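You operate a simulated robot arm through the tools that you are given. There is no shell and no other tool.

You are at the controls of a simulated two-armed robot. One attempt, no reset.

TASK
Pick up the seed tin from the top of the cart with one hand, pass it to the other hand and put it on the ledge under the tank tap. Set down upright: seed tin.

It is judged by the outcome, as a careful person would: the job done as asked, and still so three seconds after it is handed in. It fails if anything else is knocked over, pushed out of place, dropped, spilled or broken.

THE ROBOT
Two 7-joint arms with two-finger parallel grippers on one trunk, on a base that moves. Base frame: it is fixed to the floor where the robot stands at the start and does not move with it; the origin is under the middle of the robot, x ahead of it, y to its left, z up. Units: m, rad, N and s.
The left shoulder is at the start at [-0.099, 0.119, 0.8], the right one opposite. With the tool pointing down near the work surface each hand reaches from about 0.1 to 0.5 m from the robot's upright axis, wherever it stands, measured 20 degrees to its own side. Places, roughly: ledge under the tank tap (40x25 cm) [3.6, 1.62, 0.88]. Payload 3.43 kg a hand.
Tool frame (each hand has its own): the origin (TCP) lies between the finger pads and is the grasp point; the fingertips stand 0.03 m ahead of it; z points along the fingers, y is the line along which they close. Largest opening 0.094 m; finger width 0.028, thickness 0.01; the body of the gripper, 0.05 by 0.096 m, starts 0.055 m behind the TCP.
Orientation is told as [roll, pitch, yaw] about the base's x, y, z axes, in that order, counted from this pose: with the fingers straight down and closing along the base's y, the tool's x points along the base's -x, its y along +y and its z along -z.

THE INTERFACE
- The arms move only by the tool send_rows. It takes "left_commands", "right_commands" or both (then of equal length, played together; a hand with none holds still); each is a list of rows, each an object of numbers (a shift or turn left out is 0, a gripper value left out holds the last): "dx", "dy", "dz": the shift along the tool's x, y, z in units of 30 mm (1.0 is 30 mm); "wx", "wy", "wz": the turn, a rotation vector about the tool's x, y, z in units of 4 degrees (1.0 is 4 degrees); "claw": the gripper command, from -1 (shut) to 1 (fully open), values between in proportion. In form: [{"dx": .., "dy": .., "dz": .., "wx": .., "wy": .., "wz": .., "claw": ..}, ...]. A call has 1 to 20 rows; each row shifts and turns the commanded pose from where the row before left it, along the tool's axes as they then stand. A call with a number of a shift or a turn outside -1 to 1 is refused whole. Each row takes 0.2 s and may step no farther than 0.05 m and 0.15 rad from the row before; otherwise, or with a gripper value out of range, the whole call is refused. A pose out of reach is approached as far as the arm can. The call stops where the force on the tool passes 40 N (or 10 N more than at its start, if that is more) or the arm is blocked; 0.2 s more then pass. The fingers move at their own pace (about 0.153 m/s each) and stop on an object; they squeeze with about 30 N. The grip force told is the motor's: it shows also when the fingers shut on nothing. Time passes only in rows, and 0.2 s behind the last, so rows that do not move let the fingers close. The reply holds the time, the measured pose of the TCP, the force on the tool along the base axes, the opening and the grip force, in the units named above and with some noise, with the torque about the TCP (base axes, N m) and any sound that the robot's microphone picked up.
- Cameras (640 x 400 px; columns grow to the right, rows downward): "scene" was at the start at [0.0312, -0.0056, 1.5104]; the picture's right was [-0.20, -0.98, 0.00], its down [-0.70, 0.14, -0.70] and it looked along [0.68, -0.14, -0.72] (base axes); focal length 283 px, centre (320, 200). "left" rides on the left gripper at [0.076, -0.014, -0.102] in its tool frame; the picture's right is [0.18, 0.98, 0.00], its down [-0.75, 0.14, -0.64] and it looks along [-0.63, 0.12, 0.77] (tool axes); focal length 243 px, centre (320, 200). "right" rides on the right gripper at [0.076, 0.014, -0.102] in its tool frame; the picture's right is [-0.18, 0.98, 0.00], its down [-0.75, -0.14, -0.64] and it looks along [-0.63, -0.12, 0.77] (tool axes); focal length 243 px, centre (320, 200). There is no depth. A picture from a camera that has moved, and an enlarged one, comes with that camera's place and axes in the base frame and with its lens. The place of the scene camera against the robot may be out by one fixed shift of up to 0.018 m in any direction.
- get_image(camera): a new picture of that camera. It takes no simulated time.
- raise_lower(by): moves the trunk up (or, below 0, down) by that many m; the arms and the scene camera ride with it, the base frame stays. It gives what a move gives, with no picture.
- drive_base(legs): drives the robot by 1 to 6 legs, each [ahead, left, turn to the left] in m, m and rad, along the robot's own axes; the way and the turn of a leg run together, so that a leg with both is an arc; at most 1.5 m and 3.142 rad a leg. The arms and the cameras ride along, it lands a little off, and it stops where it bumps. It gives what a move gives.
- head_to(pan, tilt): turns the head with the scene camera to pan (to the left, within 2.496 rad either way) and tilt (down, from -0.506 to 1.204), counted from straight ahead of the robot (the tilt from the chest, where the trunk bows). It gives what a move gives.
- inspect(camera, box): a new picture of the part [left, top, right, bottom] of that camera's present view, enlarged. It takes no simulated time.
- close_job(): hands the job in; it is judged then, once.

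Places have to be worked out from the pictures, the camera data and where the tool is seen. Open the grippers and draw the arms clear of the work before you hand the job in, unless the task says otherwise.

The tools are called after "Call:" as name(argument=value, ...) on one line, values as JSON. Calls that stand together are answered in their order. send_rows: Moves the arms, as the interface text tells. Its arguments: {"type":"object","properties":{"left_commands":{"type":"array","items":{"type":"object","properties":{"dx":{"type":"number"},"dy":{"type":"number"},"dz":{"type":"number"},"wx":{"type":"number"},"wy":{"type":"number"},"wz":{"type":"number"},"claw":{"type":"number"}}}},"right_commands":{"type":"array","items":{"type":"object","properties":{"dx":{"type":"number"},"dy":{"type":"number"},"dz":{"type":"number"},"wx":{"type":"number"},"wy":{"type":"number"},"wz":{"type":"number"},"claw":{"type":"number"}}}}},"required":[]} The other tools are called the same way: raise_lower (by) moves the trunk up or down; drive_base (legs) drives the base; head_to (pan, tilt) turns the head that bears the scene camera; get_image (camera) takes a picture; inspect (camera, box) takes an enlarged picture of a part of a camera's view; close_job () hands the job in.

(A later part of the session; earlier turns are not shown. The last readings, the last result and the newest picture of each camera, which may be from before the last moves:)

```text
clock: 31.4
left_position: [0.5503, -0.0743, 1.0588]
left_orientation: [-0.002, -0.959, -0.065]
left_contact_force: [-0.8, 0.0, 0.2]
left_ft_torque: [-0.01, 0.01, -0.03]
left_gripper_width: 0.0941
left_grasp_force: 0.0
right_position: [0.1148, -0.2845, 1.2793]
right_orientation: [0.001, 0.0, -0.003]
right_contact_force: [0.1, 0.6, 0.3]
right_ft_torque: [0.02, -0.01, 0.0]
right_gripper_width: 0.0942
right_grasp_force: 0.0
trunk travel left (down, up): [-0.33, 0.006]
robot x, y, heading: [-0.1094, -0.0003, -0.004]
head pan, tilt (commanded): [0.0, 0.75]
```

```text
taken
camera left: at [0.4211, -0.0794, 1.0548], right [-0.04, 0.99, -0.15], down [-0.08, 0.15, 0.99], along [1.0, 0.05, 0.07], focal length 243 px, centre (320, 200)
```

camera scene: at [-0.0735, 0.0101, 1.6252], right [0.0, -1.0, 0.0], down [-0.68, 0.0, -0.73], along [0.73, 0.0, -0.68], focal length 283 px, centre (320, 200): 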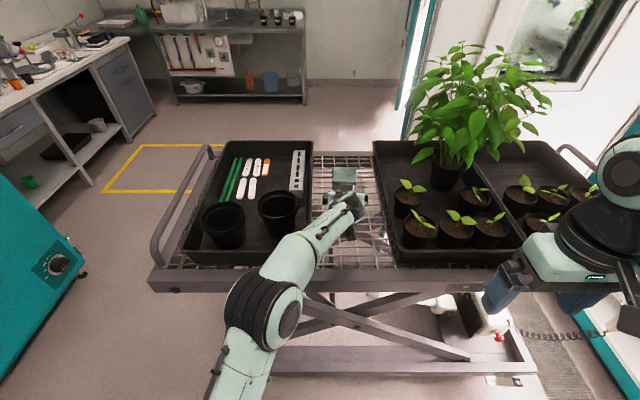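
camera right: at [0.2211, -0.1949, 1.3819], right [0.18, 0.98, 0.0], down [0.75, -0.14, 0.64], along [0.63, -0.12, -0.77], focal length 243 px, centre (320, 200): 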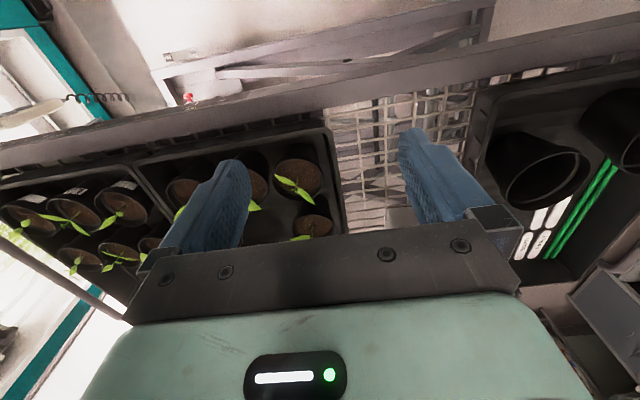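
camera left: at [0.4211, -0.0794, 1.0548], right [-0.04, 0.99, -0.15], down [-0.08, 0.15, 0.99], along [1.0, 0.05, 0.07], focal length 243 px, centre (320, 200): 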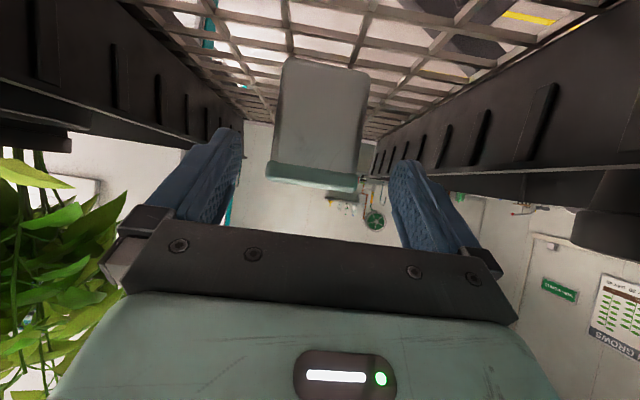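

The tin is centred between the open fingers. I look down steeply to check the clearance between the left elbow and the cart's front rail before going on.

Call:
head_to(pan=0.0, tilt=1.2)

Call:
get_image(camera="scene")

Call:
head_to(pan=0.7, tilt=1.0)

Call:
get_image(camera="scene")

```text
clock: 32.3
left_position: [0.5495, -0.0744, 1.0594]
left_orientation: [-0.003, -0.957, -0.066]
left_contact_force: [0.5, 0.5, -0.1]
left_ft_torque: [-0.02, 0.04, -0.01]
left_gripper_width: 0.0939
left_grasp_force: 0.0
right_position: [0.1138, -0.284, 1.2803]
right_orientation: [0.003, 0.0, -0.002]
right_contact_force: [-0.3, -0.6, -0.4]
right_ft_torque: [0.01, 0.01, 0.01]
right_gripper_width: 0.094
right_grasp_force: 0.0
trunk travel left (down, up): [-0.33, 0.006]
robot x, y, heading: [-0.1124, 0.0025, 0.0]
head pan, tilt (commanded): [0.0, 1.201]
```

```text
taken
camera scene: at [-0.1013, 0.0102, 1.5935], right [0.0, -1.0, 0.0], down [-0.93, 0.0, -0.36], along [0.36, 0.0, -0.93], focal length 283 px, centre (320, 200)
```

scene: 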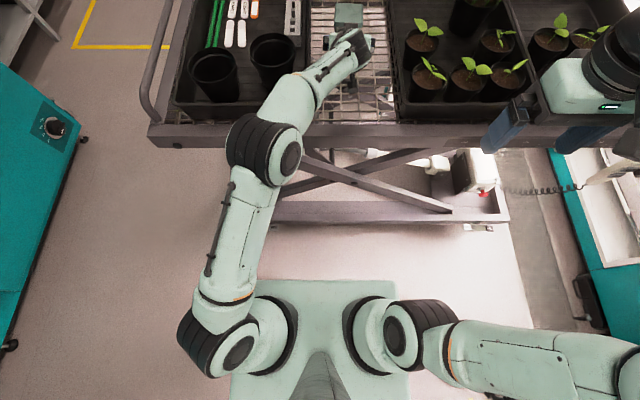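

```text
clock: 33.4
left_position: [0.5487, -0.0745, 1.0604]
left_orientation: [-0.002, -0.958, -0.064]
left_contact_force: [0.4, 0.7, -0.6]
left_ft_torque: [-0.02, 0.03, 0.02]
left_gripper_width: 0.0941
left_grasp_force: 0.1
right_position: [0.1144, -0.2833, 1.2808]
right_orientation: [0.002, 0.001, -0.001]
right_contact_force: [-0.3, 0.6, -0.4]
right_ft_torque: [-0.03, -0.05, -0.02]
right_gripper_width: 0.0941
right_grasp_force: 0.1
trunk travel left (down, up): [-0.33, 0.006]
robot x, y, heading: [-0.1062, 0.0005, -0.003]
head pan, tilt (commanded): [0.7, 1.0]
```

```text
taken
camera scene: at [-0.1039, 0.055, 1.606], right [0.64, -0.77, 0.0], down [-0.64, -0.54, -0.54], along [0.41, 0.35, -0.84], focal length 283 px, centre (320, 200)
```

scene: 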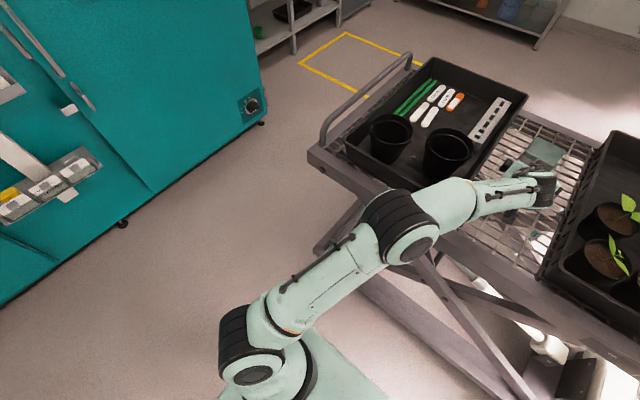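

From three head positions the elbow comes out at about z 1.2, well above the cart, so the arm is clear. I take an enlarged wrist view to refine the tin's sideways place and height.

Call:
inspect(camera="left", box=[240, 40, 400, 200])

Call:
head_to(pan=0.0, tilt=0.75)

Call:
inspect(camera="scene", box=[290, 140, 410, 260])

```text
2.50 times, centred on (320, 120) of left
camera zoom: at [0.42, -0.0794, 1.0555], right [-0.04, 0.99, -0.15], down [-0.08, 0.15, 0.99], along [1.0, 0.05, 0.08], focal length 606 px, centre (320, 400)
```

zoom: 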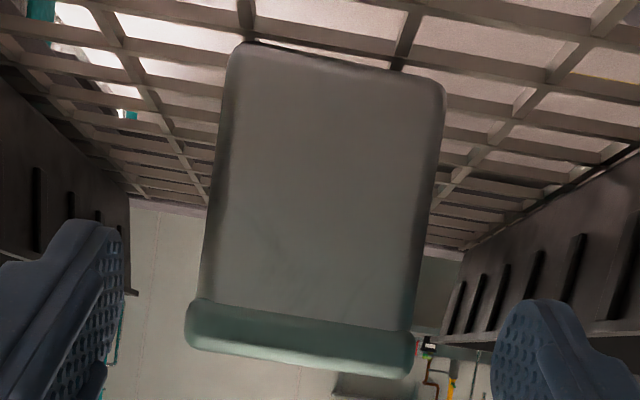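

```text
clock: 34.5
left_position: [0.5492, -0.0748, 1.0606]
left_orientation: [-0.001, -0.959, -0.065]
left_contact_force: [-0.4, -0.3, -0.6]
left_ft_torque: [0.0, -0.03, 0.0]
left_gripper_width: 0.0939
left_grasp_force: 0.0
right_position: [0.1136, -0.2847, 1.2797]
right_orientation: [0.0, 0.002, -0.003]
right_contact_force: [-1.5, -0.2, 0.0]
right_ft_torque: [0.0, 0.0, -0.05]
right_gripper_width: 0.0939
right_grasp_force: 0.0
trunk travel left (down, up): [-0.33, 0.006]
robot x, y, heading: [-0.1057, 0.0041, -0.007]
head pan, tilt (commanded): [0.0, 0.75]
```

```text
3.33 times, centred on (350, 200) of scene
camera zoom: at [-0.0744, 0.0103, 1.6252], right [0.0, -1.0, 0.0], down [-0.68, 0.0, -0.73], along [0.73, 0.0, -0.68], focal length 944 px, centre (220, 200)
```

zoom: 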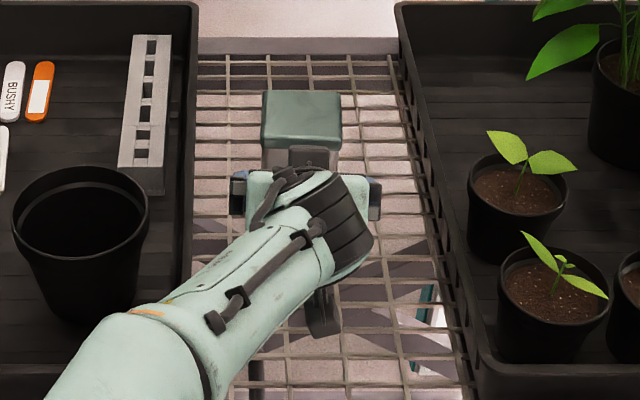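

Refined: tin foot z about 0.962, front face centre y about -0.0775, lid 0.077 m wide; the hand is aligned to 2 mm. I lower the hand to z 1.007 and go forward with open fingers most of the way.

Call:
send_rows(left_commands=[{"dx": 0.725, "dy": 0.03, "dz": 0.506}, {"dx": 0.725, "dy": 0.03, "dz": 0.506}, {"dx": -0.468, "dz": 0.67}, {"dx": -0.468, "dz": 0.67}, {"dx": -0.3, "dz": 0.43}])

Call:
get_image(camera="left")

Call:
inspect(camera="scene", box=[290, 140, 410, 260])

```text
clock: 35.7
left_position: [0.6056, -0.0754, 1.0044]
left_orientation: [-0.002, -0.956, -0.064]
left_contact_force: [0.5, 0.6, 0.2]
left_ft_torque: [0.01, -0.02, 0.03]
left_gripper_width: 0.094
left_grasp_force: 0.0
left hand out of reach, approached as far as the arm can: row 5
right_position: [0.1142, -0.283, 1.279]
right_orientation: [0.001, 0.001, -0.003]
right_contact_force: [-0.2, 0.3, 0.6]
right_ft_torque: [-0.01, -0.02, 0.01]
right_gripper_width: 0.0941
right_grasp_force: 0.2
trunk travel left (down, up): [-0.33, 0.006]
robot x, y, heading: [-0.1059, 0.004, -0.004]
head pan, tilt (commanded): [0.0, 0.75]
```

```text
taken
camera left: at [0.4768, -0.0808, 1.0014], right [-0.04, 0.99, -0.15], down [-0.08, 0.15, 0.99], along [1.0, 0.05, 0.07], focal length 243 px, centre (320, 200)
```

left: 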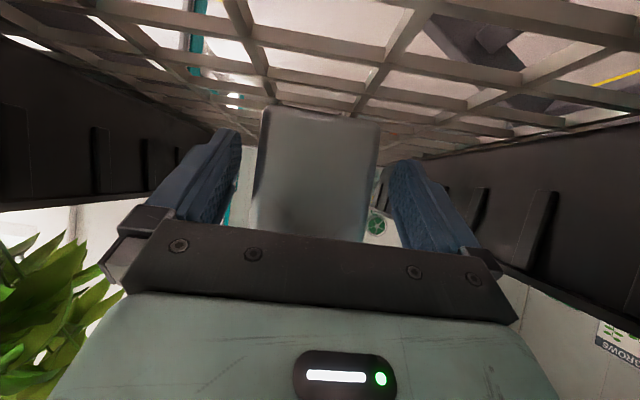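

```text
3.33 times, centred on (350, 200) of scene
camera zoom: at [-0.0748, 0.0103, 1.6252], right [0.0, -1.0, 0.0], down [-0.68, 0.0, -0.73], along [0.73, 0.0, -0.68], focal length 944 px, centre (220, 200)
```

zoom: 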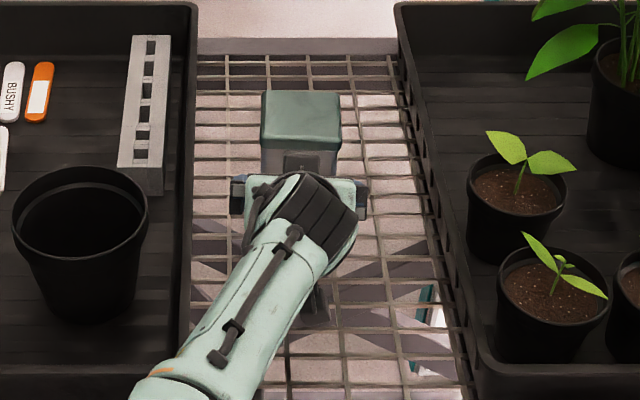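

The arm is stretched out at x 0.606, about 4 cm short, and the elbow is well clear. I draw the hand back 0.11 m in the lane, drive the base ahead 0.08 m, and will then go in with the arm.

Call:
send_rows(left_commands=[{"dx": 0.525, "dz": -0.752}, {"dx": 0.525, "dz": -0.752}, {"dx": 0.525, "dz": -0.752}, {"dx": 0.525, "dz": -0.752}])

Call:
drive_base(legs=[[0.08, 0, 0]])

Call:
get_image(camera="left")

Call:
get_image(camera="scene")

```text
clock: 36.7
left_position: [0.4934, -0.0691, 1.0087]
left_orientation: [-0.003, -0.959, -0.059]
left_contact_force: [-0.4, -0.4, -0.3]
left_ft_torque: [-0.02, -0.02, 0.01]
left_gripper_width: 0.0939
left_grasp_force: 0.0
right_position: [0.1135, -0.2842, 1.2811]
right_orientation: [0.0, -0.003, -0.002]
right_contact_force: [0.0, 0.2, 0.3]
right_ft_torque: [-0.01, 0.0, -0.01]
right_gripper_width: 0.0941
right_grasp_force: 0.0
trunk travel left (down, up): [-0.33, 0.006]
robot x, y, heading: [-0.1077, -0.0016, -0.0]
head pan, tilt (commanded): [0.0, 0.75]
```

```text
clock: 37.7
left_position: [0.5746, -0.0695, 1.0066]
left_orientation: [-0.001, -0.957, -0.066]
left_contact_force: [-0.4, 0.5, -0.2]
left_ft_torque: [-0.02, 0.0, -0.01]
left_gripper_width: 0.0941
left_grasp_force: 0.1
right_position: [0.1917, -0.2839, 1.2794]
right_orientation: [0.002, 0.0, -0.001]
right_contact_force: [0.3, -0.9, 0.1]
right_ft_torque: [-0.02, 0.01, 0.01]
right_gripper_width: 0.0936
right_grasp_force: 0.1
trunk travel left (down, up): [-0.33, 0.006]
robot x, y, heading: [-0.0298, -0.0036, 0.002]
head pan, tilt (commanded): [0.0, 0.75]
```

```text
taken
camera left: at [0.4447, -0.0746, 1.0025], right [-0.04, 0.99, -0.15], down [-0.08, 0.15, 0.99], along [1.0, 0.05, 0.08], focal length 243 px, centre (320, 200)
```

left: 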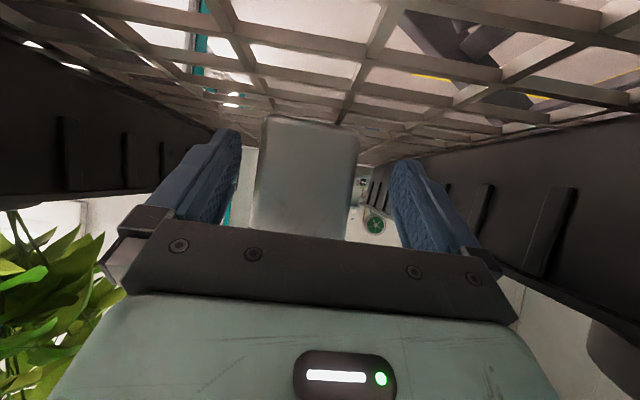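

```text
taken
camera scene: at [0.0038, 0.0101, 1.6249], right [0.0, -1.0, 0.0], down [-0.68, 0.0, -0.73], along [0.73, 0.0, -0.68], focal length 283 px, centre (320, 200)
```

scene: 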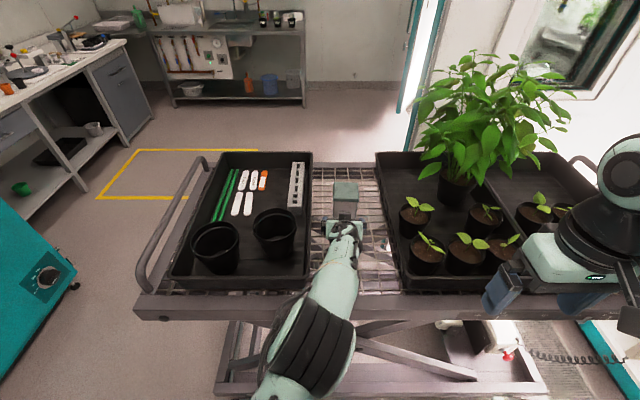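

The hand is now at x 0.575, with the tin about 5 mm to its right. I shift 6 mm sideways and go forward until the tin stands between the finger pads.

Call:
send_rows(left_commands=[{"dy": -0.19}, {"dx": -0.35, "dz": 0.504}, {"dx": -0.35, "dz": 0.504}, {"dx": -0.35, "dz": 0.504}, {"dx": -0.35, "dz": 0.504}])

Call:
get_image(camera="left")

Call:
get_image(camera="scene")

```text
clock: 38.9
left_position: [0.6492, -0.0794, 1.0071]
left_orientation: [-0.004, -0.958, -0.063]
left_contact_force: [-0.1, -0.3, 0.0]
left_ft_torque: [0.02, -0.02, 0.01]
left_gripper_width: 0.094
left_grasp_force: 0.1
right_position: [0.1939, -0.2836, 1.28]
right_orientation: [0.002, -0.001, -0.002]
right_contact_force: [0.4, 0.8, 0.4]
right_ft_torque: [0.0, 0.01, 0.04]
right_gripper_width: 0.0939
right_grasp_force: 0.0
trunk travel left (down, up): [-0.33, 0.006]
robot x, y, heading: [-0.029, 0.0006, -0.002]
head pan, tilt (commanded): [0.0, 0.75]
```

```text
taken
camera left: at [0.5198, -0.0851, 1.0028], right [-0.04, 0.99, -0.15], down [-0.08, 0.15, 0.99], along [1.0, 0.05, 0.08], focal length 243 px, centre (320, 200)
```

left: 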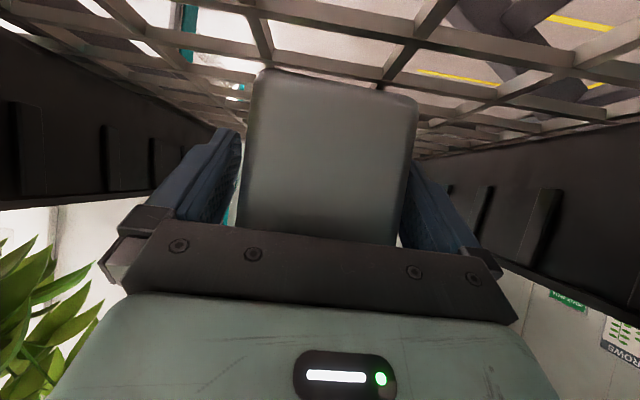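

```text
taken
camera scene: at [0.0051, 0.0103, 1.6252], right [0.0, -1.0, 0.0], down [-0.68, 0.0, -0.73], along [0.73, 0.0, -0.68], focal length 283 px, centre (320, 200)
```

scene: 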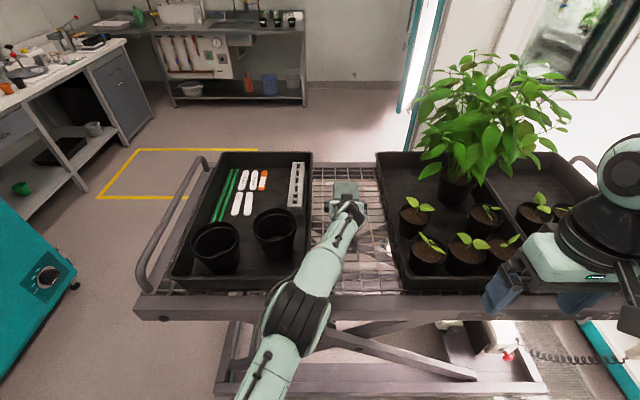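

The tin stands between the pads with no contact force. I close the left gripper and wait a moment.

Call:
send_rows(left_commands=[{"claw": -1}, {"claw": -1}, {"claw": -1}, {"claw": -1}])

Call:
get_image(camera="left")

Call:
inspect(camera="scene", box=[290, 140, 410, 260])

```text
clock: 39.9
left_position: [0.6465, -0.0806, 1.007]
left_orientation: [-0.002, -0.958, -0.062]
left_contact_force: [-0.1, 0.9, 0.5]
left_ft_torque: [-0.01, 0.11, -0.04]
left_gripper_width: 0.0793
left_grasp_force: 29.8
right_position: [0.1939, -0.2833, 1.28]
right_orientation: [0.001, 0.0, -0.001]
right_contact_force: [-0.7, 0.1, -0.3]
right_ft_torque: [0.01, -0.01, 0.02]
right_gripper_width: 0.0941
right_grasp_force: 0.1
trunk travel left (down, up): [-0.33, 0.006]
robot x, y, heading: [-0.0305, 0.0022, 0.002]
head pan, tilt (commanded): [0.0, 0.75]
```

```text
taken
camera left: at [0.5189, -0.0851, 1.003], right [-0.04, 0.99, -0.15], down [-0.08, 0.15, 0.99], along [1.0, 0.05, 0.08], focal length 243 px, centre (320, 200)
```

left: 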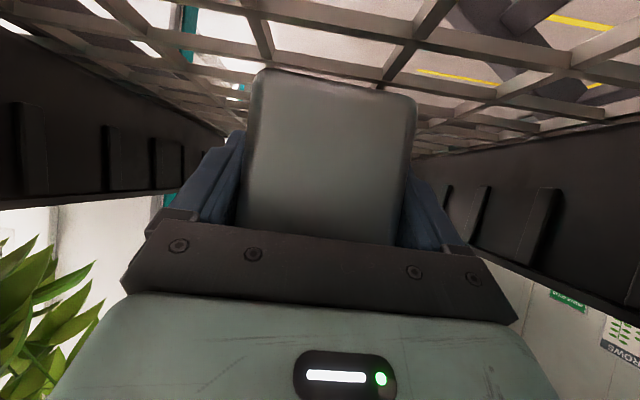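

```text
3.33 times, centred on (350, 200) of scene
camera zoom: at [0.0042, 0.0103, 1.6252], right [0.0, -1.0, 0.0], down [-0.68, 0.0, -0.73], along [0.73, 0.0, -0.68], focal length 944 px, centre (220, 200)
```

zoom: 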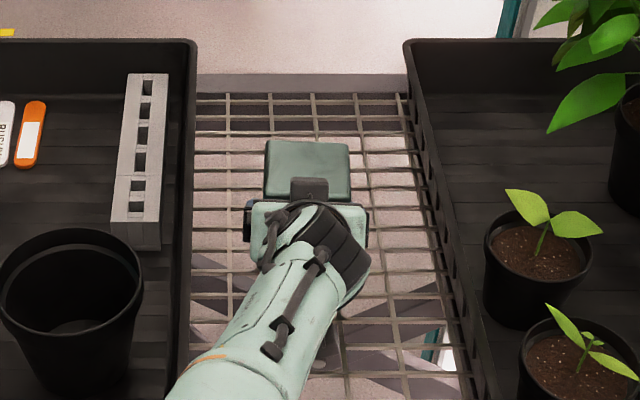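

The grip holds at 30 N on a width of 0.079 m. I lift the tin 3 cm straight up and check that it comes along level.

Call:
send_rows(left_commands=[{"dx": -0.41, "dz": -0.287}, {"dx": -0.41, "dz": -0.287}])

Call:
get_image(camera="left")

Call:
inspect(camera="scene", box=[290, 140, 410, 260])

```text
clock: 40.5
left_position: [0.6472, -0.08, 1.0372]
left_orientation: [-0.002, -0.958, -0.065]
left_contact_force: [-0.2, -0.2, -2.7]
left_ft_torque: [0.0, 0.03, 0.0]
left_gripper_width: 0.0793
left_grasp_force: 29.9
right_position: [0.1938, -0.2841, 1.2801]
right_orientation: [0.004, -0.001, -0.003]
right_contact_force: [-0.1, 1.5, 0.1]
right_ft_torque: [-0.01, -0.02, -0.01]
right_gripper_width: 0.0938
right_grasp_force: 0.0
trunk travel left (down, up): [-0.33, 0.006]
robot x, y, heading: [-0.0257, -0.0011, -0.001]
head pan, tilt (commanded): [0.0, 0.75]
```

```text
taken
camera left: at [0.5184, -0.0853, 1.0324], right [-0.04, 0.99, -0.15], down [-0.08, 0.15, 0.99], along [1.0, 0.05, 0.08], focal length 243 px, centre (320, 200)
```

left: 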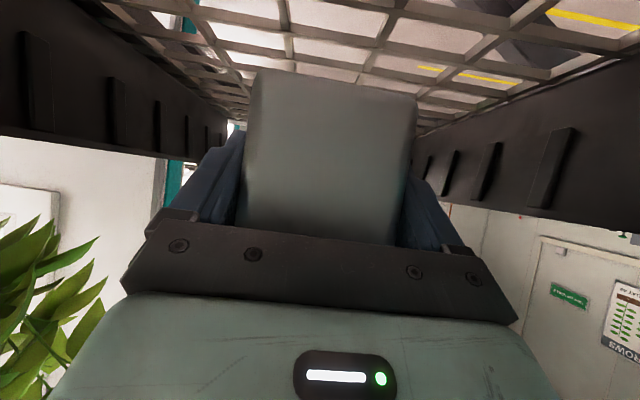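

```text
3.33 times, centred on (350, 200) of scene
camera zoom: at [0.0044, 0.0102, 1.6252], right [0.0, -1.0, 0.0], down [-0.68, 0.0, -0.73], along [0.73, 0.0, -0.68], focal length 944 px, centre (220, 200)
```

zoom: 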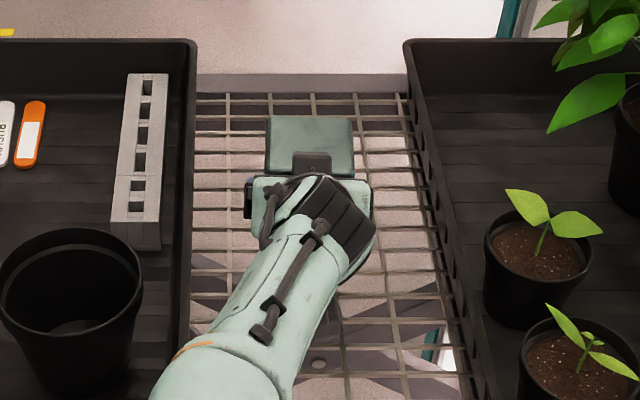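

The tin came up level (weight about 2.7 N) and has not moved in the grip. I lift it further while drawing it back along the lane.

Call:
send_rows(left_commands=[{"dx": -0.6, "dz": -0.5}, {"dx": -0.187, "dz": -0.78}, {"dx": -0.187, "dz": -0.78}, {"dx": -0.187, "dz": -0.78}, {"dx": -0.187, "dz": -0.78}, {"dx": -0.187, "dz": -0.78}])

Call:
get_image(camera="scene")

```text
clock: 41.9
left_position: [0.5655, -0.0741, 1.1516]
left_orientation: [-0.003, -0.957, -0.065]
left_contact_force: [-0.2, -0.6, -2.7]
left_ft_torque: [-0.07, 0.02, -0.01]
left_gripper_width: 0.0792
left_grasp_force: 30.1
right_position: [0.1918, -0.2841, 1.2797]
right_orientation: [0.003, -0.002, -0.002]
right_contact_force: [-0.4, 0.7, 1.1]
right_ft_torque: [0.02, -0.01, -0.05]
right_gripper_width: 0.0938
right_grasp_force: 0.0
trunk travel left (down, up): [-0.33, 0.006]
robot x, y, heading: [-0.0276, -0.0, -0.001]
head pan, tilt (commanded): [0.0, 0.75]
```

```text
taken
camera scene: at [0.0037, 0.0103, 1.6252], right [0.0, -1.0, 0.0], down [-0.68, 0.0, -0.73], along [0.73, 0.0, -0.68], focal length 283 px, centre (320, 200)
```

scene: 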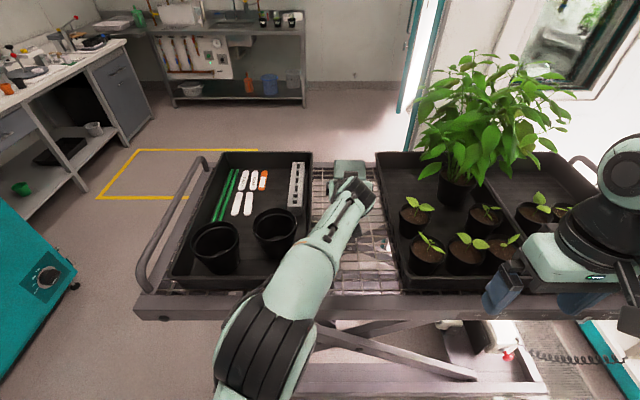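

The tin is now well above the trays, with its foot at about z 1.107. I drive straight back 0.5 m, clear of the cart, for the handover.

Call:
drive_base(legs=[[-0.5, 0, 0]])

Call:
get_image(camera="scene")

Call:
get_image(camera="right")

```text
clock: 44.9
left_position: [0.0658, -0.0743, 1.1502]
left_orientation: [-0.002, -0.958, -0.064]
left_contact_force: [0.4, -0.7, -2.9]
left_ft_torque: [0.01, 0.03, 0.01]
left_gripper_width: 0.0793
left_grasp_force: 29.9
right_position: [-0.3077, -0.2833, 1.2799]
right_orientation: [0.001, 0.001, -0.005]
right_contact_force: [-0.5, -0.4, 0.8]
right_ft_torque: [-0.01, 0.01, 0.03]
right_gripper_width: 0.0938
right_grasp_force: 0.0
trunk travel left (down, up): [-0.33, 0.006]
robot x, y, heading: [-0.5284, 0.0032, -0.004]
head pan, tilt (commanded): [0.0, 0.75]
```

```text
taken
camera scene: at [-0.4945, 0.0113, 1.6253], right [0.0, -1.0, 0.0], down [-0.68, 0.0, -0.73], along [0.73, 0.0, -0.68], focal length 283 px, centre (320, 200)
```

scene: 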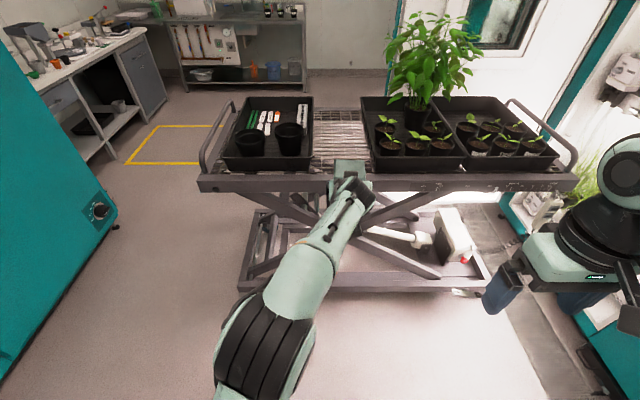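

```text
taken
camera right: at [-0.3833, -0.2693, 1.3818], right [0.19, 0.98, 0.0], down [0.75, -0.15, 0.64], along [0.63, -0.12, -0.77], focal length 243 px, centre (320, 200)
```

right: 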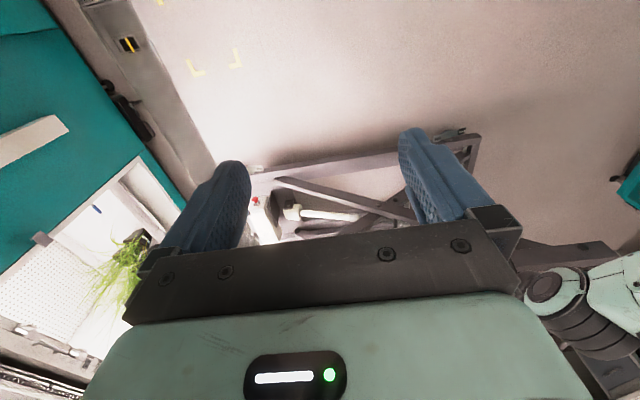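

Nothing on the cart has moved. For the handover I bring the tin closer, to about 0.42 m ahead of the robot's axis with its foot near z 1.03, and turn the hand's yaw to zero; the right hand will then come from straight above and grip the upper 3 cm.

Call:
send_rows(left_commands=[{"dx": 0.564, "dy": 0.093, "dz": -0.37, "wx": -0.076, "wz": -0.053}, {"dx": 0.564, "dy": 0.093, "dz": -0.37, "wx": -0.076, "wz": -0.053}, {"dx": 0.564, "dy": 0.093, "dz": -0.37, "wx": -0.076, "wz": -0.053}, {"dx": 0.564, "dy": 0.093, "dz": -0.37, "wx": -0.076, "wz": -0.053}, {"dx": 0.564, "dy": 0.093, "dz": -0.37, "wx": -0.076, "wz": -0.053}, {"dx": 0.564, "dy": 0.093, "dz": -0.37, "wx": -0.076, "wz": -0.053}, {"dx": 0.564, "dy": 0.093, "dz": -0.37, "wx": -0.076, "wz": -0.053}, {"dx": 0.564, "dy": 0.093, "dz": -0.37, "wx": -0.076, "wz": -0.053}, {"dx": 0.564, "dy": 0.093, "dz": -0.37, "wx": -0.076, "wz": -0.053}, {"dx": 0.564, "dy": 0.093, "dz": -0.37, "wx": -0.076, "wz": -0.053}])

Call:
get_image(camera="scene")

Call:
get_image(camera="right")

```text
clock: 47.2
left_position: [-0.0952, 0.0222, 1.0534]
left_orientation: [0.01, -0.908, 0.126]
left_contact_force: [0.4, 0.3, -2.1]
left_ft_torque: [0.02, 0.03, -0.02]
left_gripper_width: 0.0794
left_grasp_force: 30.1
right_position: [-0.3067, -0.2837, 1.2794]
right_orientation: [-0.001, 0.001, -0.005]
right_contact_force: [0.1, 0.6, 0.1]
right_ft_torque: [0.03, 0.02, 0.0]
right_gripper_width: 0.0939
right_grasp_force: 0.1
trunk travel left (down, up): [-0.33, 0.006]
robot x, y, heading: [-0.5263, 0.0004, -0.0]
head pan, tilt (commanded): [0.0, 0.75]
stopped in row 10 (left hand): the arm was blocked; the commanded pose is now the measured one
```

```text
taken
camera scene: at [-0.4947, 0.0114, 1.6252], right [0.0, -1.0, 0.0], down [-0.68, 0.0, -0.73], along [0.73, 0.0, -0.68], focal length 283 px, centre (320, 200)
```

scene: 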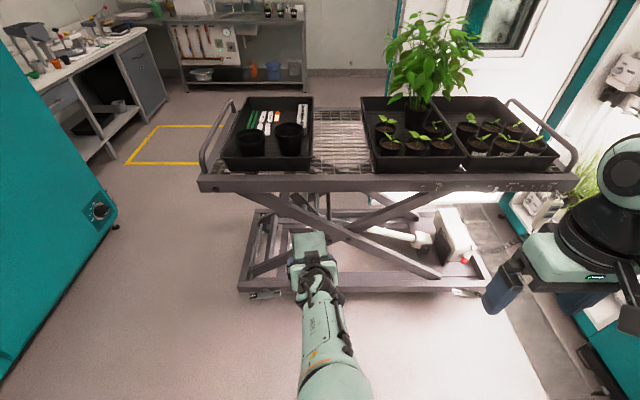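

```text
taken
camera right: at [-0.3835, -0.2692, 1.3816], right [0.19, 0.98, 0.0], down [0.75, -0.15, 0.64], along [0.63, -0.12, -0.77], focal length 243 px, centre (320, 200)
```

right: 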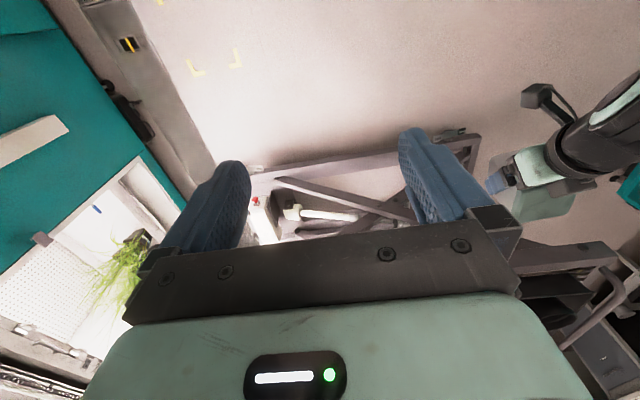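

The arm stopped because the elbow had swung inward against the chest; the tin is still held level. I first move the hand forward and up again to free it, and then look.

Call:
send_rows(left_commands=[{"dx": -0.673, "dz": 0.32}, {"dx": -0.673, "dz": 0.32}, {"dx": -0.673, "dz": 0.32}, {"dx": -0.673, "dz": 0.32}])

Call:
get_image(camera="scene")

Call:
head_to(pan=0.0, tilt=1.2)

Call:
get_image(camera="scene")

```text
clock: 48.2
left_position: [-0.0164, 0.0317, 1.0939]
left_orientation: [0.007, -0.91, 0.124]
left_contact_force: [0.8, -0.2, -1.4]
left_ft_torque: [0.0, 0.04, -0.01]
left_gripper_width: 0.0791
left_grasp_force: 30.1
right_position: [-0.3062, -0.2825, 1.2801]
right_orientation: [0.002, 0.001, -0.005]
right_contact_force: [-0.6, 0.8, -1.0]
right_ft_torque: [0.02, 0.01, 0.02]
right_gripper_width: 0.094
right_grasp_force: 0.0
trunk travel left (down, up): [-0.33, 0.006]
robot x, y, heading: [-0.5267, 0.0005, -0.004]
head pan, tilt (commanded): [0.0, 0.75]
```

```text
taken
camera scene: at [-0.4941, 0.0116, 1.6252], right [0.0, -1.0, 0.0], down [-0.68, 0.0, -0.73], along [0.73, 0.0, -0.68], focal length 283 px, centre (320, 200)
```

scene: 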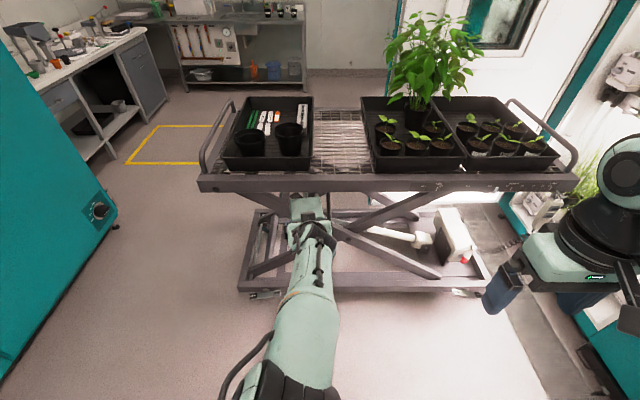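

```text
clock: 49.1
left_position: [-0.0171, 0.032, 1.0935]
left_orientation: [0.008, -0.908, 0.125]
left_contact_force: [0.1, 0.4, -1.5]
left_ft_torque: [0.01, 0.05, -0.03]
left_gripper_width: 0.0793
left_grasp_force: 30.1
right_position: [-0.3059, -0.2847, 1.2796]
right_orientation: [0.0, -0.001, -0.005]
right_contact_force: [0.0, 0.6, -0.7]
right_ft_torque: [-0.02, 0.02, 0.01]
right_gripper_width: 0.0941
right_grasp_force: 0.1
trunk travel left (down, up): [-0.33, 0.006]
robot x, y, heading: [-0.5315, -0.0011, -0.004]
head pan, tilt (commanded): [0.0, 1.201]
```

```text
taken
camera scene: at [-0.5217, 0.0114, 1.5935], right [0.0, -1.0, 0.0], down [-0.93, 0.0, -0.36], along [0.36, 0.0, -0.93], focal length 283 px, centre (320, 200)
```

scene: 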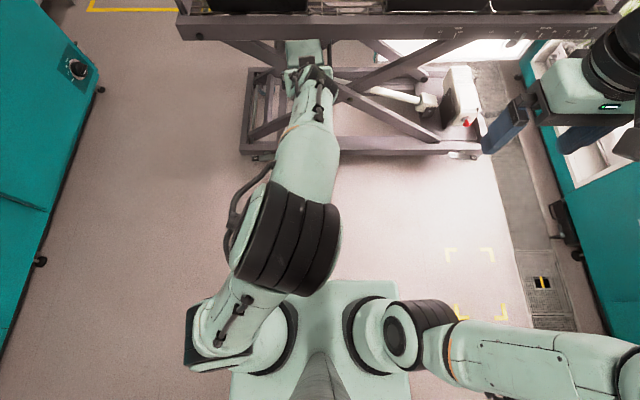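

The elbow is now free but still close in front of the neck. Turning the left hand's yaw to point forward-right should swing the elbow outward to the left; I do the first half of that turn and correct the small pitch error, then look.

Call:
send_rows(left_commands=[{"wx": 0.78, "wy": -0.1, "wz": 0.6}, {"wx": 0.78, "wy": -0.1, "wz": 0.6}, {"wx": 0.78, "wy": -0.1, "wz": 0.6}, {"wx": 0.78, "wy": -0.1, "wz": 0.6}, {"wx": 0.78, "wy": -0.1, "wz": 0.6}, {"wx": 0.78, "wy": -0.1, "wz": 0.6}, {"wx": 0.78, "wy": -0.1, "wz": 0.6}])

Call:
get_image(camera="scene")

Call:
get_image(camera="left")

```text
clock: 50.7
left_position: [-0.0156, 0.0326, 1.0937]
left_orientation: [0.022, -0.957, -0.37]
left_contact_force: [-0.3, 0.2, -2.1]
left_ft_torque: [0.03, 0.02, 0.0]
left_gripper_width: 0.0791
left_grasp_force: 30.3
right_position: [-0.307, -0.2824, 1.2802]
right_orientation: [-0.001, 0.001, -0.006]
right_contact_force: [-0.1, -0.6, -0.2]
right_ft_torque: [-0.01, 0.0, 0.01]
right_gripper_width: 0.0941
right_grasp_force: 0.1
trunk travel left (down, up): [-0.33, 0.006]
robot x, y, heading: [-0.5293, 0.0044, -0.004]
head pan, tilt (commanded): [0.0, 1.201]
```

```text
taken
camera scene: at [-0.5216, 0.0121, 1.5935], right [0.0, -1.0, 0.0], down [-0.93, 0.0, -0.36], along [0.36, 0.0, -0.93], focal length 283 px, centre (320, 200)
```

scene: 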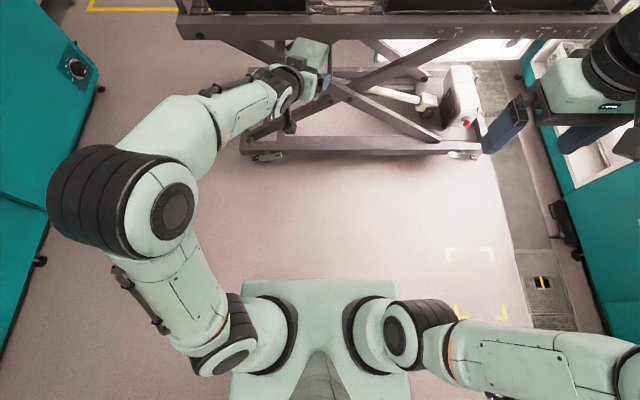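

```text
taken
camera left: at [-0.1417, 0.0629, 1.0891], right [0.24, 0.96, -0.14], down [-0.04, 0.15, 0.99], along [0.97, -0.23, 0.07], focal length 243 px, centre (320, 200)
```

left: 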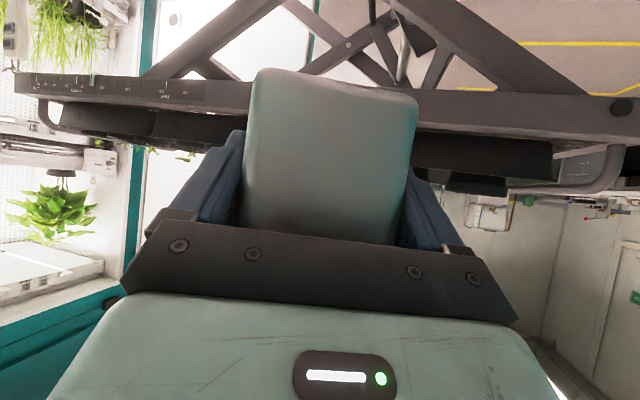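

The elbow swung out to the left and the tin has not moved in the grip. I now bring the tin closer, to about 0.44 m ahead of the robot's axis and 3 cm to the right, within the right hand's reach.

Call:
send_rows(left_commands=[{"dx": 0.22, "dy": -0.563, "dz": -0.312, "wx": 0.063}, {"dx": 0.22, "dy": -0.563, "dz": -0.312, "wx": 0.063}, {"dx": 0.22, "dy": -0.563, "dz": -0.312, "wx": 0.063}, {"dx": 0.22, "dy": -0.563, "dz": -0.312, "wx": 0.063}, {"dx": 0.22, "dy": -0.563, "dz": -0.312, "wx": 0.063}])

Call:
get_image(camera="scene")

Call:
get_image(camera="right")

```text
clock: 51.9
left_position: [-0.101, -0.0294, 1.093]
left_orientation: [0.004, -0.956, -0.37]
left_contact_force: [-0.5, -0.6, -2.5]
left_ft_torque: [0.0, -0.01, 0.01]
left_gripper_width: 0.0791
left_grasp_force: 29.7
right_position: [-0.3072, -0.2828, 1.2787]
right_orientation: [0.002, -0.002, -0.005]
right_contact_force: [-0.5, 0.1, 1.2]
right_ft_torque: [0.04, 0.0, 0.01]
right_gripper_width: 0.094
right_grasp_force: 0.0
trunk travel left (down, up): [-0.33, 0.006]
robot x, y, heading: [-0.5267, 0.0, -0.003]
head pan, tilt (commanded): [0.0, 1.201]
```

```text
taken
camera scene: at [-0.5224, 0.011, 1.5934], right [0.0, -1.0, 0.0], down [-0.93, 0.0, -0.36], along [0.36, 0.0, -0.93], focal length 283 px, centre (320, 200)
```

scene: 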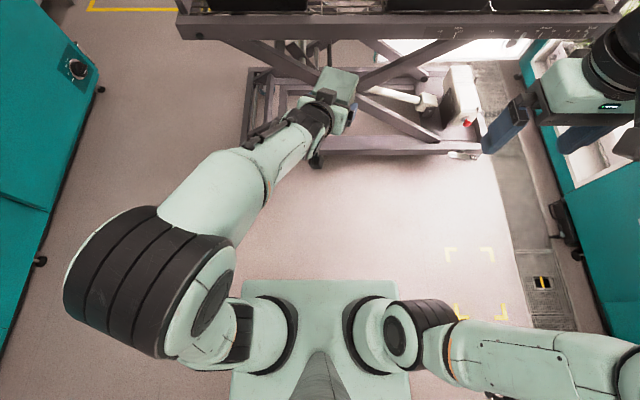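

```text
taken
camera right: at [-0.3842, -0.2696, 1.3815], right [0.19, 0.98, 0.0], down [0.75, -0.15, 0.64], along [0.63, -0.12, -0.77], focal length 243 px, centre (320, 200)
```

right: 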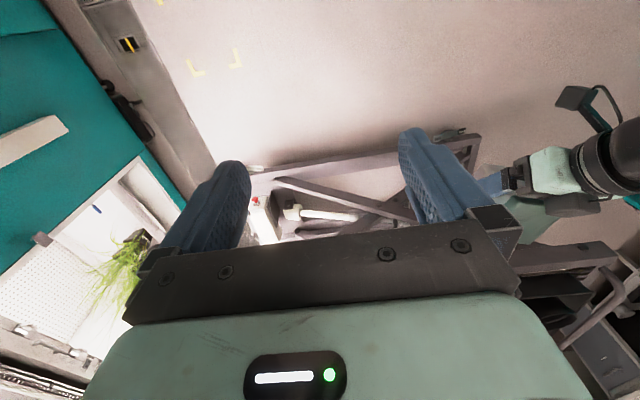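

The tin now stands at about rel. [0.44, -0.03]. I look closely at the top of the left hand, where the right gripper has to fit in.

Call:
inspect(camera="right", box=[460, 60, 640, 260])

Call:
inspect(camera="scene", box=[230, 50, 390, 180])

```text
2.00 times, centred on (550, 160) of right
camera zoom: at [-0.3842, -0.2696, 1.3815], right [0.19, 0.98, 0.0], down [0.75, -0.15, 0.64], along [0.63, -0.12, -0.77], focal length 485 px, centre (-140, 280)
```

zoom: 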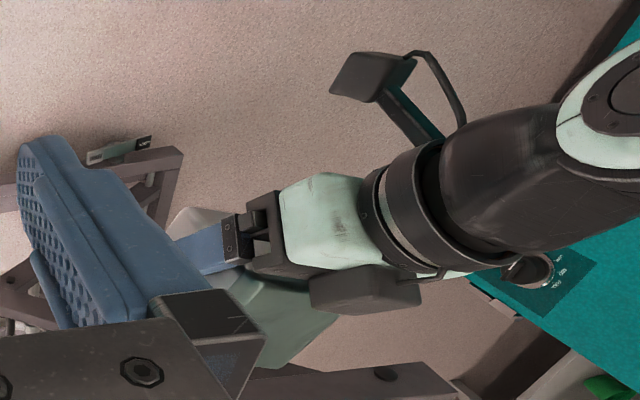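

```text
3.08 times, centred on (310, 115) of scene
camera zoom: at [-0.5224, 0.011, 1.5934], right [0.0, -1.0, 0.0], down [-0.93, 0.0, -0.36], along [0.36, 0.0, -0.93], focal length 871 px, centre (351, 462)
```

zoom: 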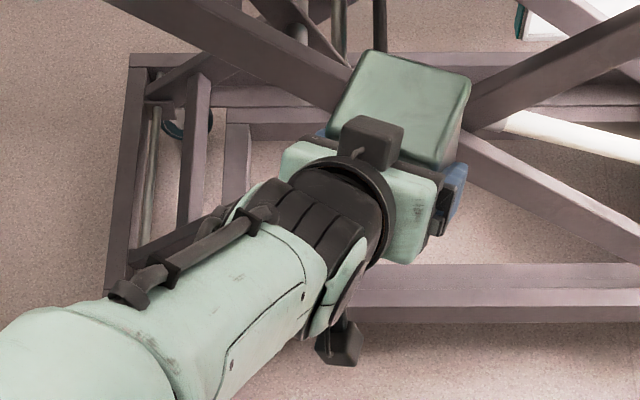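

The blocks and the camera arm on top of the left hand leave little room from straight above, so I choose opposed grasps: left hand pointing right, right hand coming from the right side, leaning 30° and gripping the upper part of the same two faces. I start turning both hands, keeping them well apart.

Call:
send_rows(left_commands=[{"wx": 0.817, "wz": 0.576}, {"wx": 0.817, "wz": 0.576}, {"wx": 0.817, "wz": 0.576}, {"wx": 0.817, "wz": 0.576}, {"wx": 0.817, "wz": 0.576}, {"wx": 0.817, "wz": 0.576}, {"wx": 0.817, "wz": 0.576}, {"wx": 0.817, "wz": 0.576}], right_commands=[{"dx": -0.417, "wy": -1}, {"dx": -0.416, "dz": 0.029, "wy": -1}, {"dx": -0.413, "dz": 0.058, "wy": -1}, {"dx": -0.408, "dz": 0.087, "wy": -1}, {"dx": -0.401, "dz": 0.115, "wy": -1}, {"dx": -0.392, "dz": 0.143, "wy": -1}, {"dx": -0.381, "dz": 0.17, "wy": -1}, {"dx": -0.368, "dz": 0.196, "wy": -0.5}])

Call:
get_image(camera="scene")

Call:
get_image(camera="left")

```text
clock: 53.7
left_position: [-0.1007, -0.0301, 1.0859]
left_orientation: [-0.007, -0.939, -0.864]
left_contact_force: [0.9, -0.2, -1.8]
left_ft_torque: [0.01, 0.02, 0.01]
left_gripper_width: 0.0791
left_grasp_force: 30.3
left hand out of reach, approached as far as the arm can: row 6
right_position: [-0.2062, -0.2841, 1.2797]
right_orientation: [0.003, -0.525, -0.006]
right_contact_force: [0.1, -0.4, 0.1]
right_ft_torque: [0.0, 0.01, -0.01]
right_gripper_width: 0.0941
right_grasp_force: 0.1
trunk travel left (down, up): [-0.33, 0.006]
robot x, y, heading: [-0.5273, 0.0002, -0.003]
head pan, tilt (commanded): [0.0, 1.201]
```

```text
taken
camera scene: at [-0.5211, 0.0119, 1.5935], right [0.0, -1.0, 0.0], down [-0.93, 0.0, -0.36], along [0.36, 0.0, -0.93], focal length 283 px, centre (320, 200)
```

scene: 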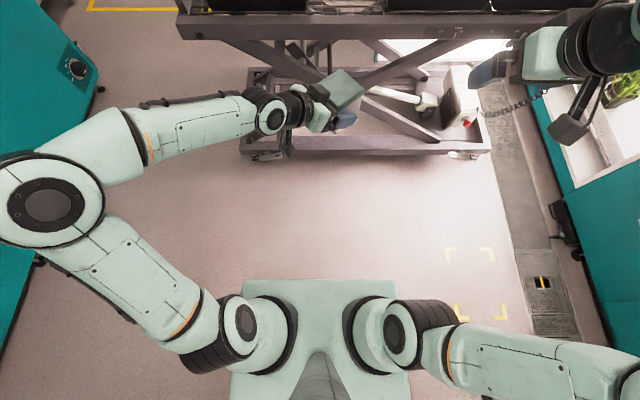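

```text
taken
camera left: at [-0.1939, 0.0591, 1.0843], right [0.68, 0.72, -0.15], down [0.06, 0.15, 0.99], along [0.73, -0.68, 0.06], focal length 243 px, centre (320, 200)
```

left: 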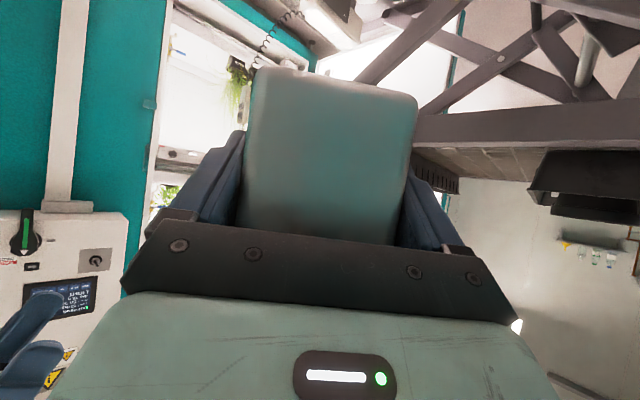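

The left wrist neared a limit at yaw -0.86, because the arm is too folded. I move the tin a little forward and to the right, which opens the arm, before turning further.

Call:
send_rows(left_commands=[{"dx": -0.365, "dy": -0.276, "dz": 0.5, "wy": -0.07}, {"dx": -0.365, "dy": -0.276, "dz": 0.5, "wy": -0.07}, {"dx": -0.365, "dy": -0.276, "dz": 0.5, "wy": -0.07}, {"dx": -0.365, "dy": -0.276, "dz": 0.5, "wy": -0.07}])

Call:
send_rows(left_commands=[{"wx": 0.817, "wz": 0.576}, {"wx": 0.817, "wz": 0.576}, {"wx": 0.817, "wz": 0.576}, {"wx": 0.817, "wz": 0.576}])

Call:
get_image(camera="scene")

```text
clock: 54.7
left_position: [-0.0766, -0.1104, 1.0874]
left_orientation: [-0.01, -0.96, -0.861]
left_contact_force: [0.0, 0.0, -2.2]
left_ft_torque: [0.04, 0.03, 0.0]
left_gripper_width: 0.0791
left_grasp_force: 29.7
right_position: [-0.206, -0.2849, 1.2807]
right_orientation: [0.002, -0.523, -0.004]
right_contact_force: [-0.2, 0.7, 0.7]
right_ft_torque: [0.0, -0.02, -0.02]
right_gripper_width: 0.0943
right_grasp_force: 0.1
trunk travel left (down, up): [-0.33, 0.006]
robot x, y, heading: [-0.528, 0.0011, -0.003]
head pan, tilt (commanded): [0.0, 1.201]
```

```text
clock: 55.7
left_position: [-0.0777, -0.108, 1.0856]
left_orientation: [-0.01, -0.961, -1.14]
left_contact_force: [0.1, 0.3, -1.7]
left_ft_torque: [0.0, 0.01, 0.03]
left_gripper_width: 0.0793
left_grasp_force: 29.4
right_position: [-0.2055, -0.2842, 1.2791]
right_orientation: [0.003, -0.524, -0.004]
right_contact_force: [0.5, -0.3, 0.8]
right_ft_torque: [0.0, 0.02, 0.02]
right_gripper_width: 0.0939
right_grasp_force: 0.1
trunk travel left (down, up): [-0.33, 0.006]
robot x, y, heading: [-0.5302, 0.0004, -0.004]
head pan, tilt (commanded): [0.0, 1.201]
```

```text
taken
camera scene: at [-0.5214, 0.0116, 1.5935], right [0.0, -1.0, 0.0], down [-0.93, 0.0, -0.36], along [0.36, 0.0, -0.93], focal length 283 px, centre (320, 200)
```

scene: 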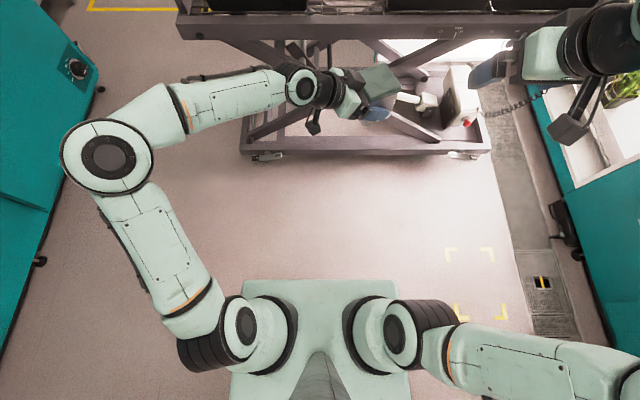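

The turning works now without limits. I finish the left hand's turn to about -90° and at the same time begin turning the right hand towards +90°, keeping it at y about -0.28.

Call:
send_rows(left_commands=[{"wx": 0.817, "wz": 0.576}, {"wx": 0.817, "wz": 0.576}, {"wx": 0.817, "wz": 0.576}, {"wx": 0.817, "wz": 0.576}, {"wx": 0.817, "wz": 0.576}, {"wx": 0.817, "wz": 0.576}, {"wx": 0}, {"wx": 0}, {"wx": 0}, {"wx": 0}, {"wx": 0}], right_commands=[{"dx": -0.167, "dy": 0.05, "dz": 0.097, "wx": -0.5, "wz": -0.866}, {"dx": -0.17, "dy": 0.036, "dz": 0.098, "wx": -0.5, "wz": -0.866}, {"dx": -0.171, "dy": 0.023, "dz": 0.099, "wx": -0.5, "wz": -0.866}, {"dx": -0.172, "dy": 0.009, "dz": 0.1, "wx": -0.5, "wz": -0.866}, {"dx": -0.172, "dy": -0.005, "dz": 0.1, "wx": -0.5, "wz": -0.866}, {"dx": -0.171, "dy": -0.019, "dz": 0.099, "wx": -0.5, "wz": -0.866}, {"dx": -0.17, "dy": -0.033, "dz": 0.098, "wx": -0.5, "wz": -0.866}, {"dx": -0.168, "dy": -0.046, "dz": 0.097, "wx": -0.5, "wz": -0.866}, {"dx": -0.165, "dy": -0.06, "dz": 0.095, "wx": -0.5, "wz": -0.866}, {"dx": -0.16, "dy": -0.073, "dz": 0.093, "wx": -0.5, "wz": -0.866}, {"dx": -0.156, "dy": -0.086, "dz": 0.09, "wx": -0.5, "wz": -0.866}])

Call:
get_image(camera="scene")

Call:
get_image(camera="right")

```text
clock: 58.1
left_position: [-0.0777, -0.1091, 1.087]
left_orientation: [-0.008, -0.964, -1.563]
left_contact_force: [0.4, -0.5, -3.5]
left_ft_torque: [0.02, 0.0, -0.01]
left_gripper_width: 0.0791
left_grasp_force: 30.3
right_position: [-0.144, -0.2692, 1.2791]
right_orientation: [0.003, -0.524, 0.763]
right_contact_force: [0.2, 1.0, -0.1]
right_ft_torque: [-0.02, 0.01, -0.01]
right_gripper_width: 0.0938
right_grasp_force: 0.1
trunk travel left (down, up): [-0.33, 0.006]
robot x, y, heading: [-0.5292, -0.0024, -0.004]
head pan, tilt (commanded): [0.0, 1.201]
```

```text
taken
camera scene: at [-0.5213, 0.0113, 1.5935], right [0.0, -1.0, 0.0], down [-0.93, 0.0, -0.36], along [0.36, 0.0, -0.93], focal length 283 px, centre (320, 200)
```

scene: 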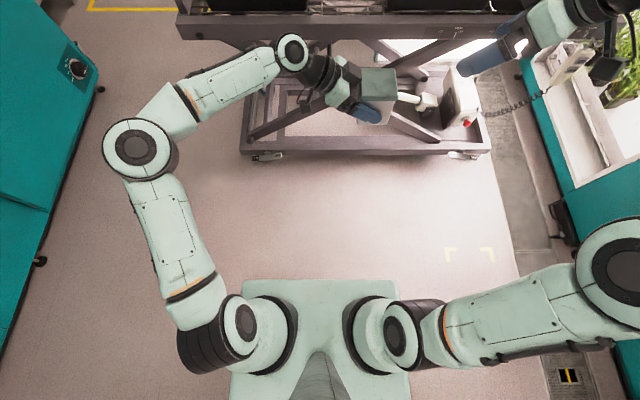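

```text
taken
camera right: at [-0.2374, -0.3391, 1.3293], right [-0.56, 0.82, 0.09], down [0.34, 0.13, 0.93], along [0.75, 0.56, -0.35], focal length 243 px, centre (320, 200)
```

right: 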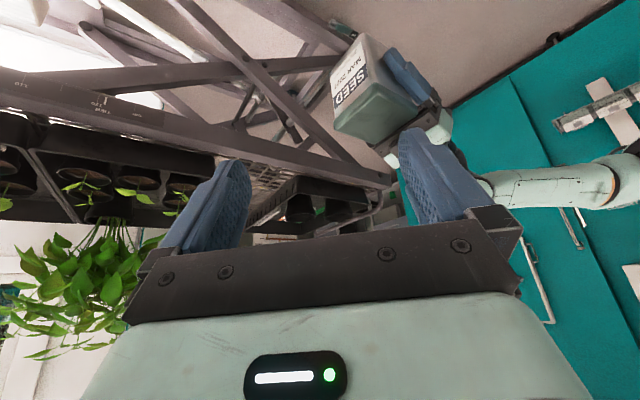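

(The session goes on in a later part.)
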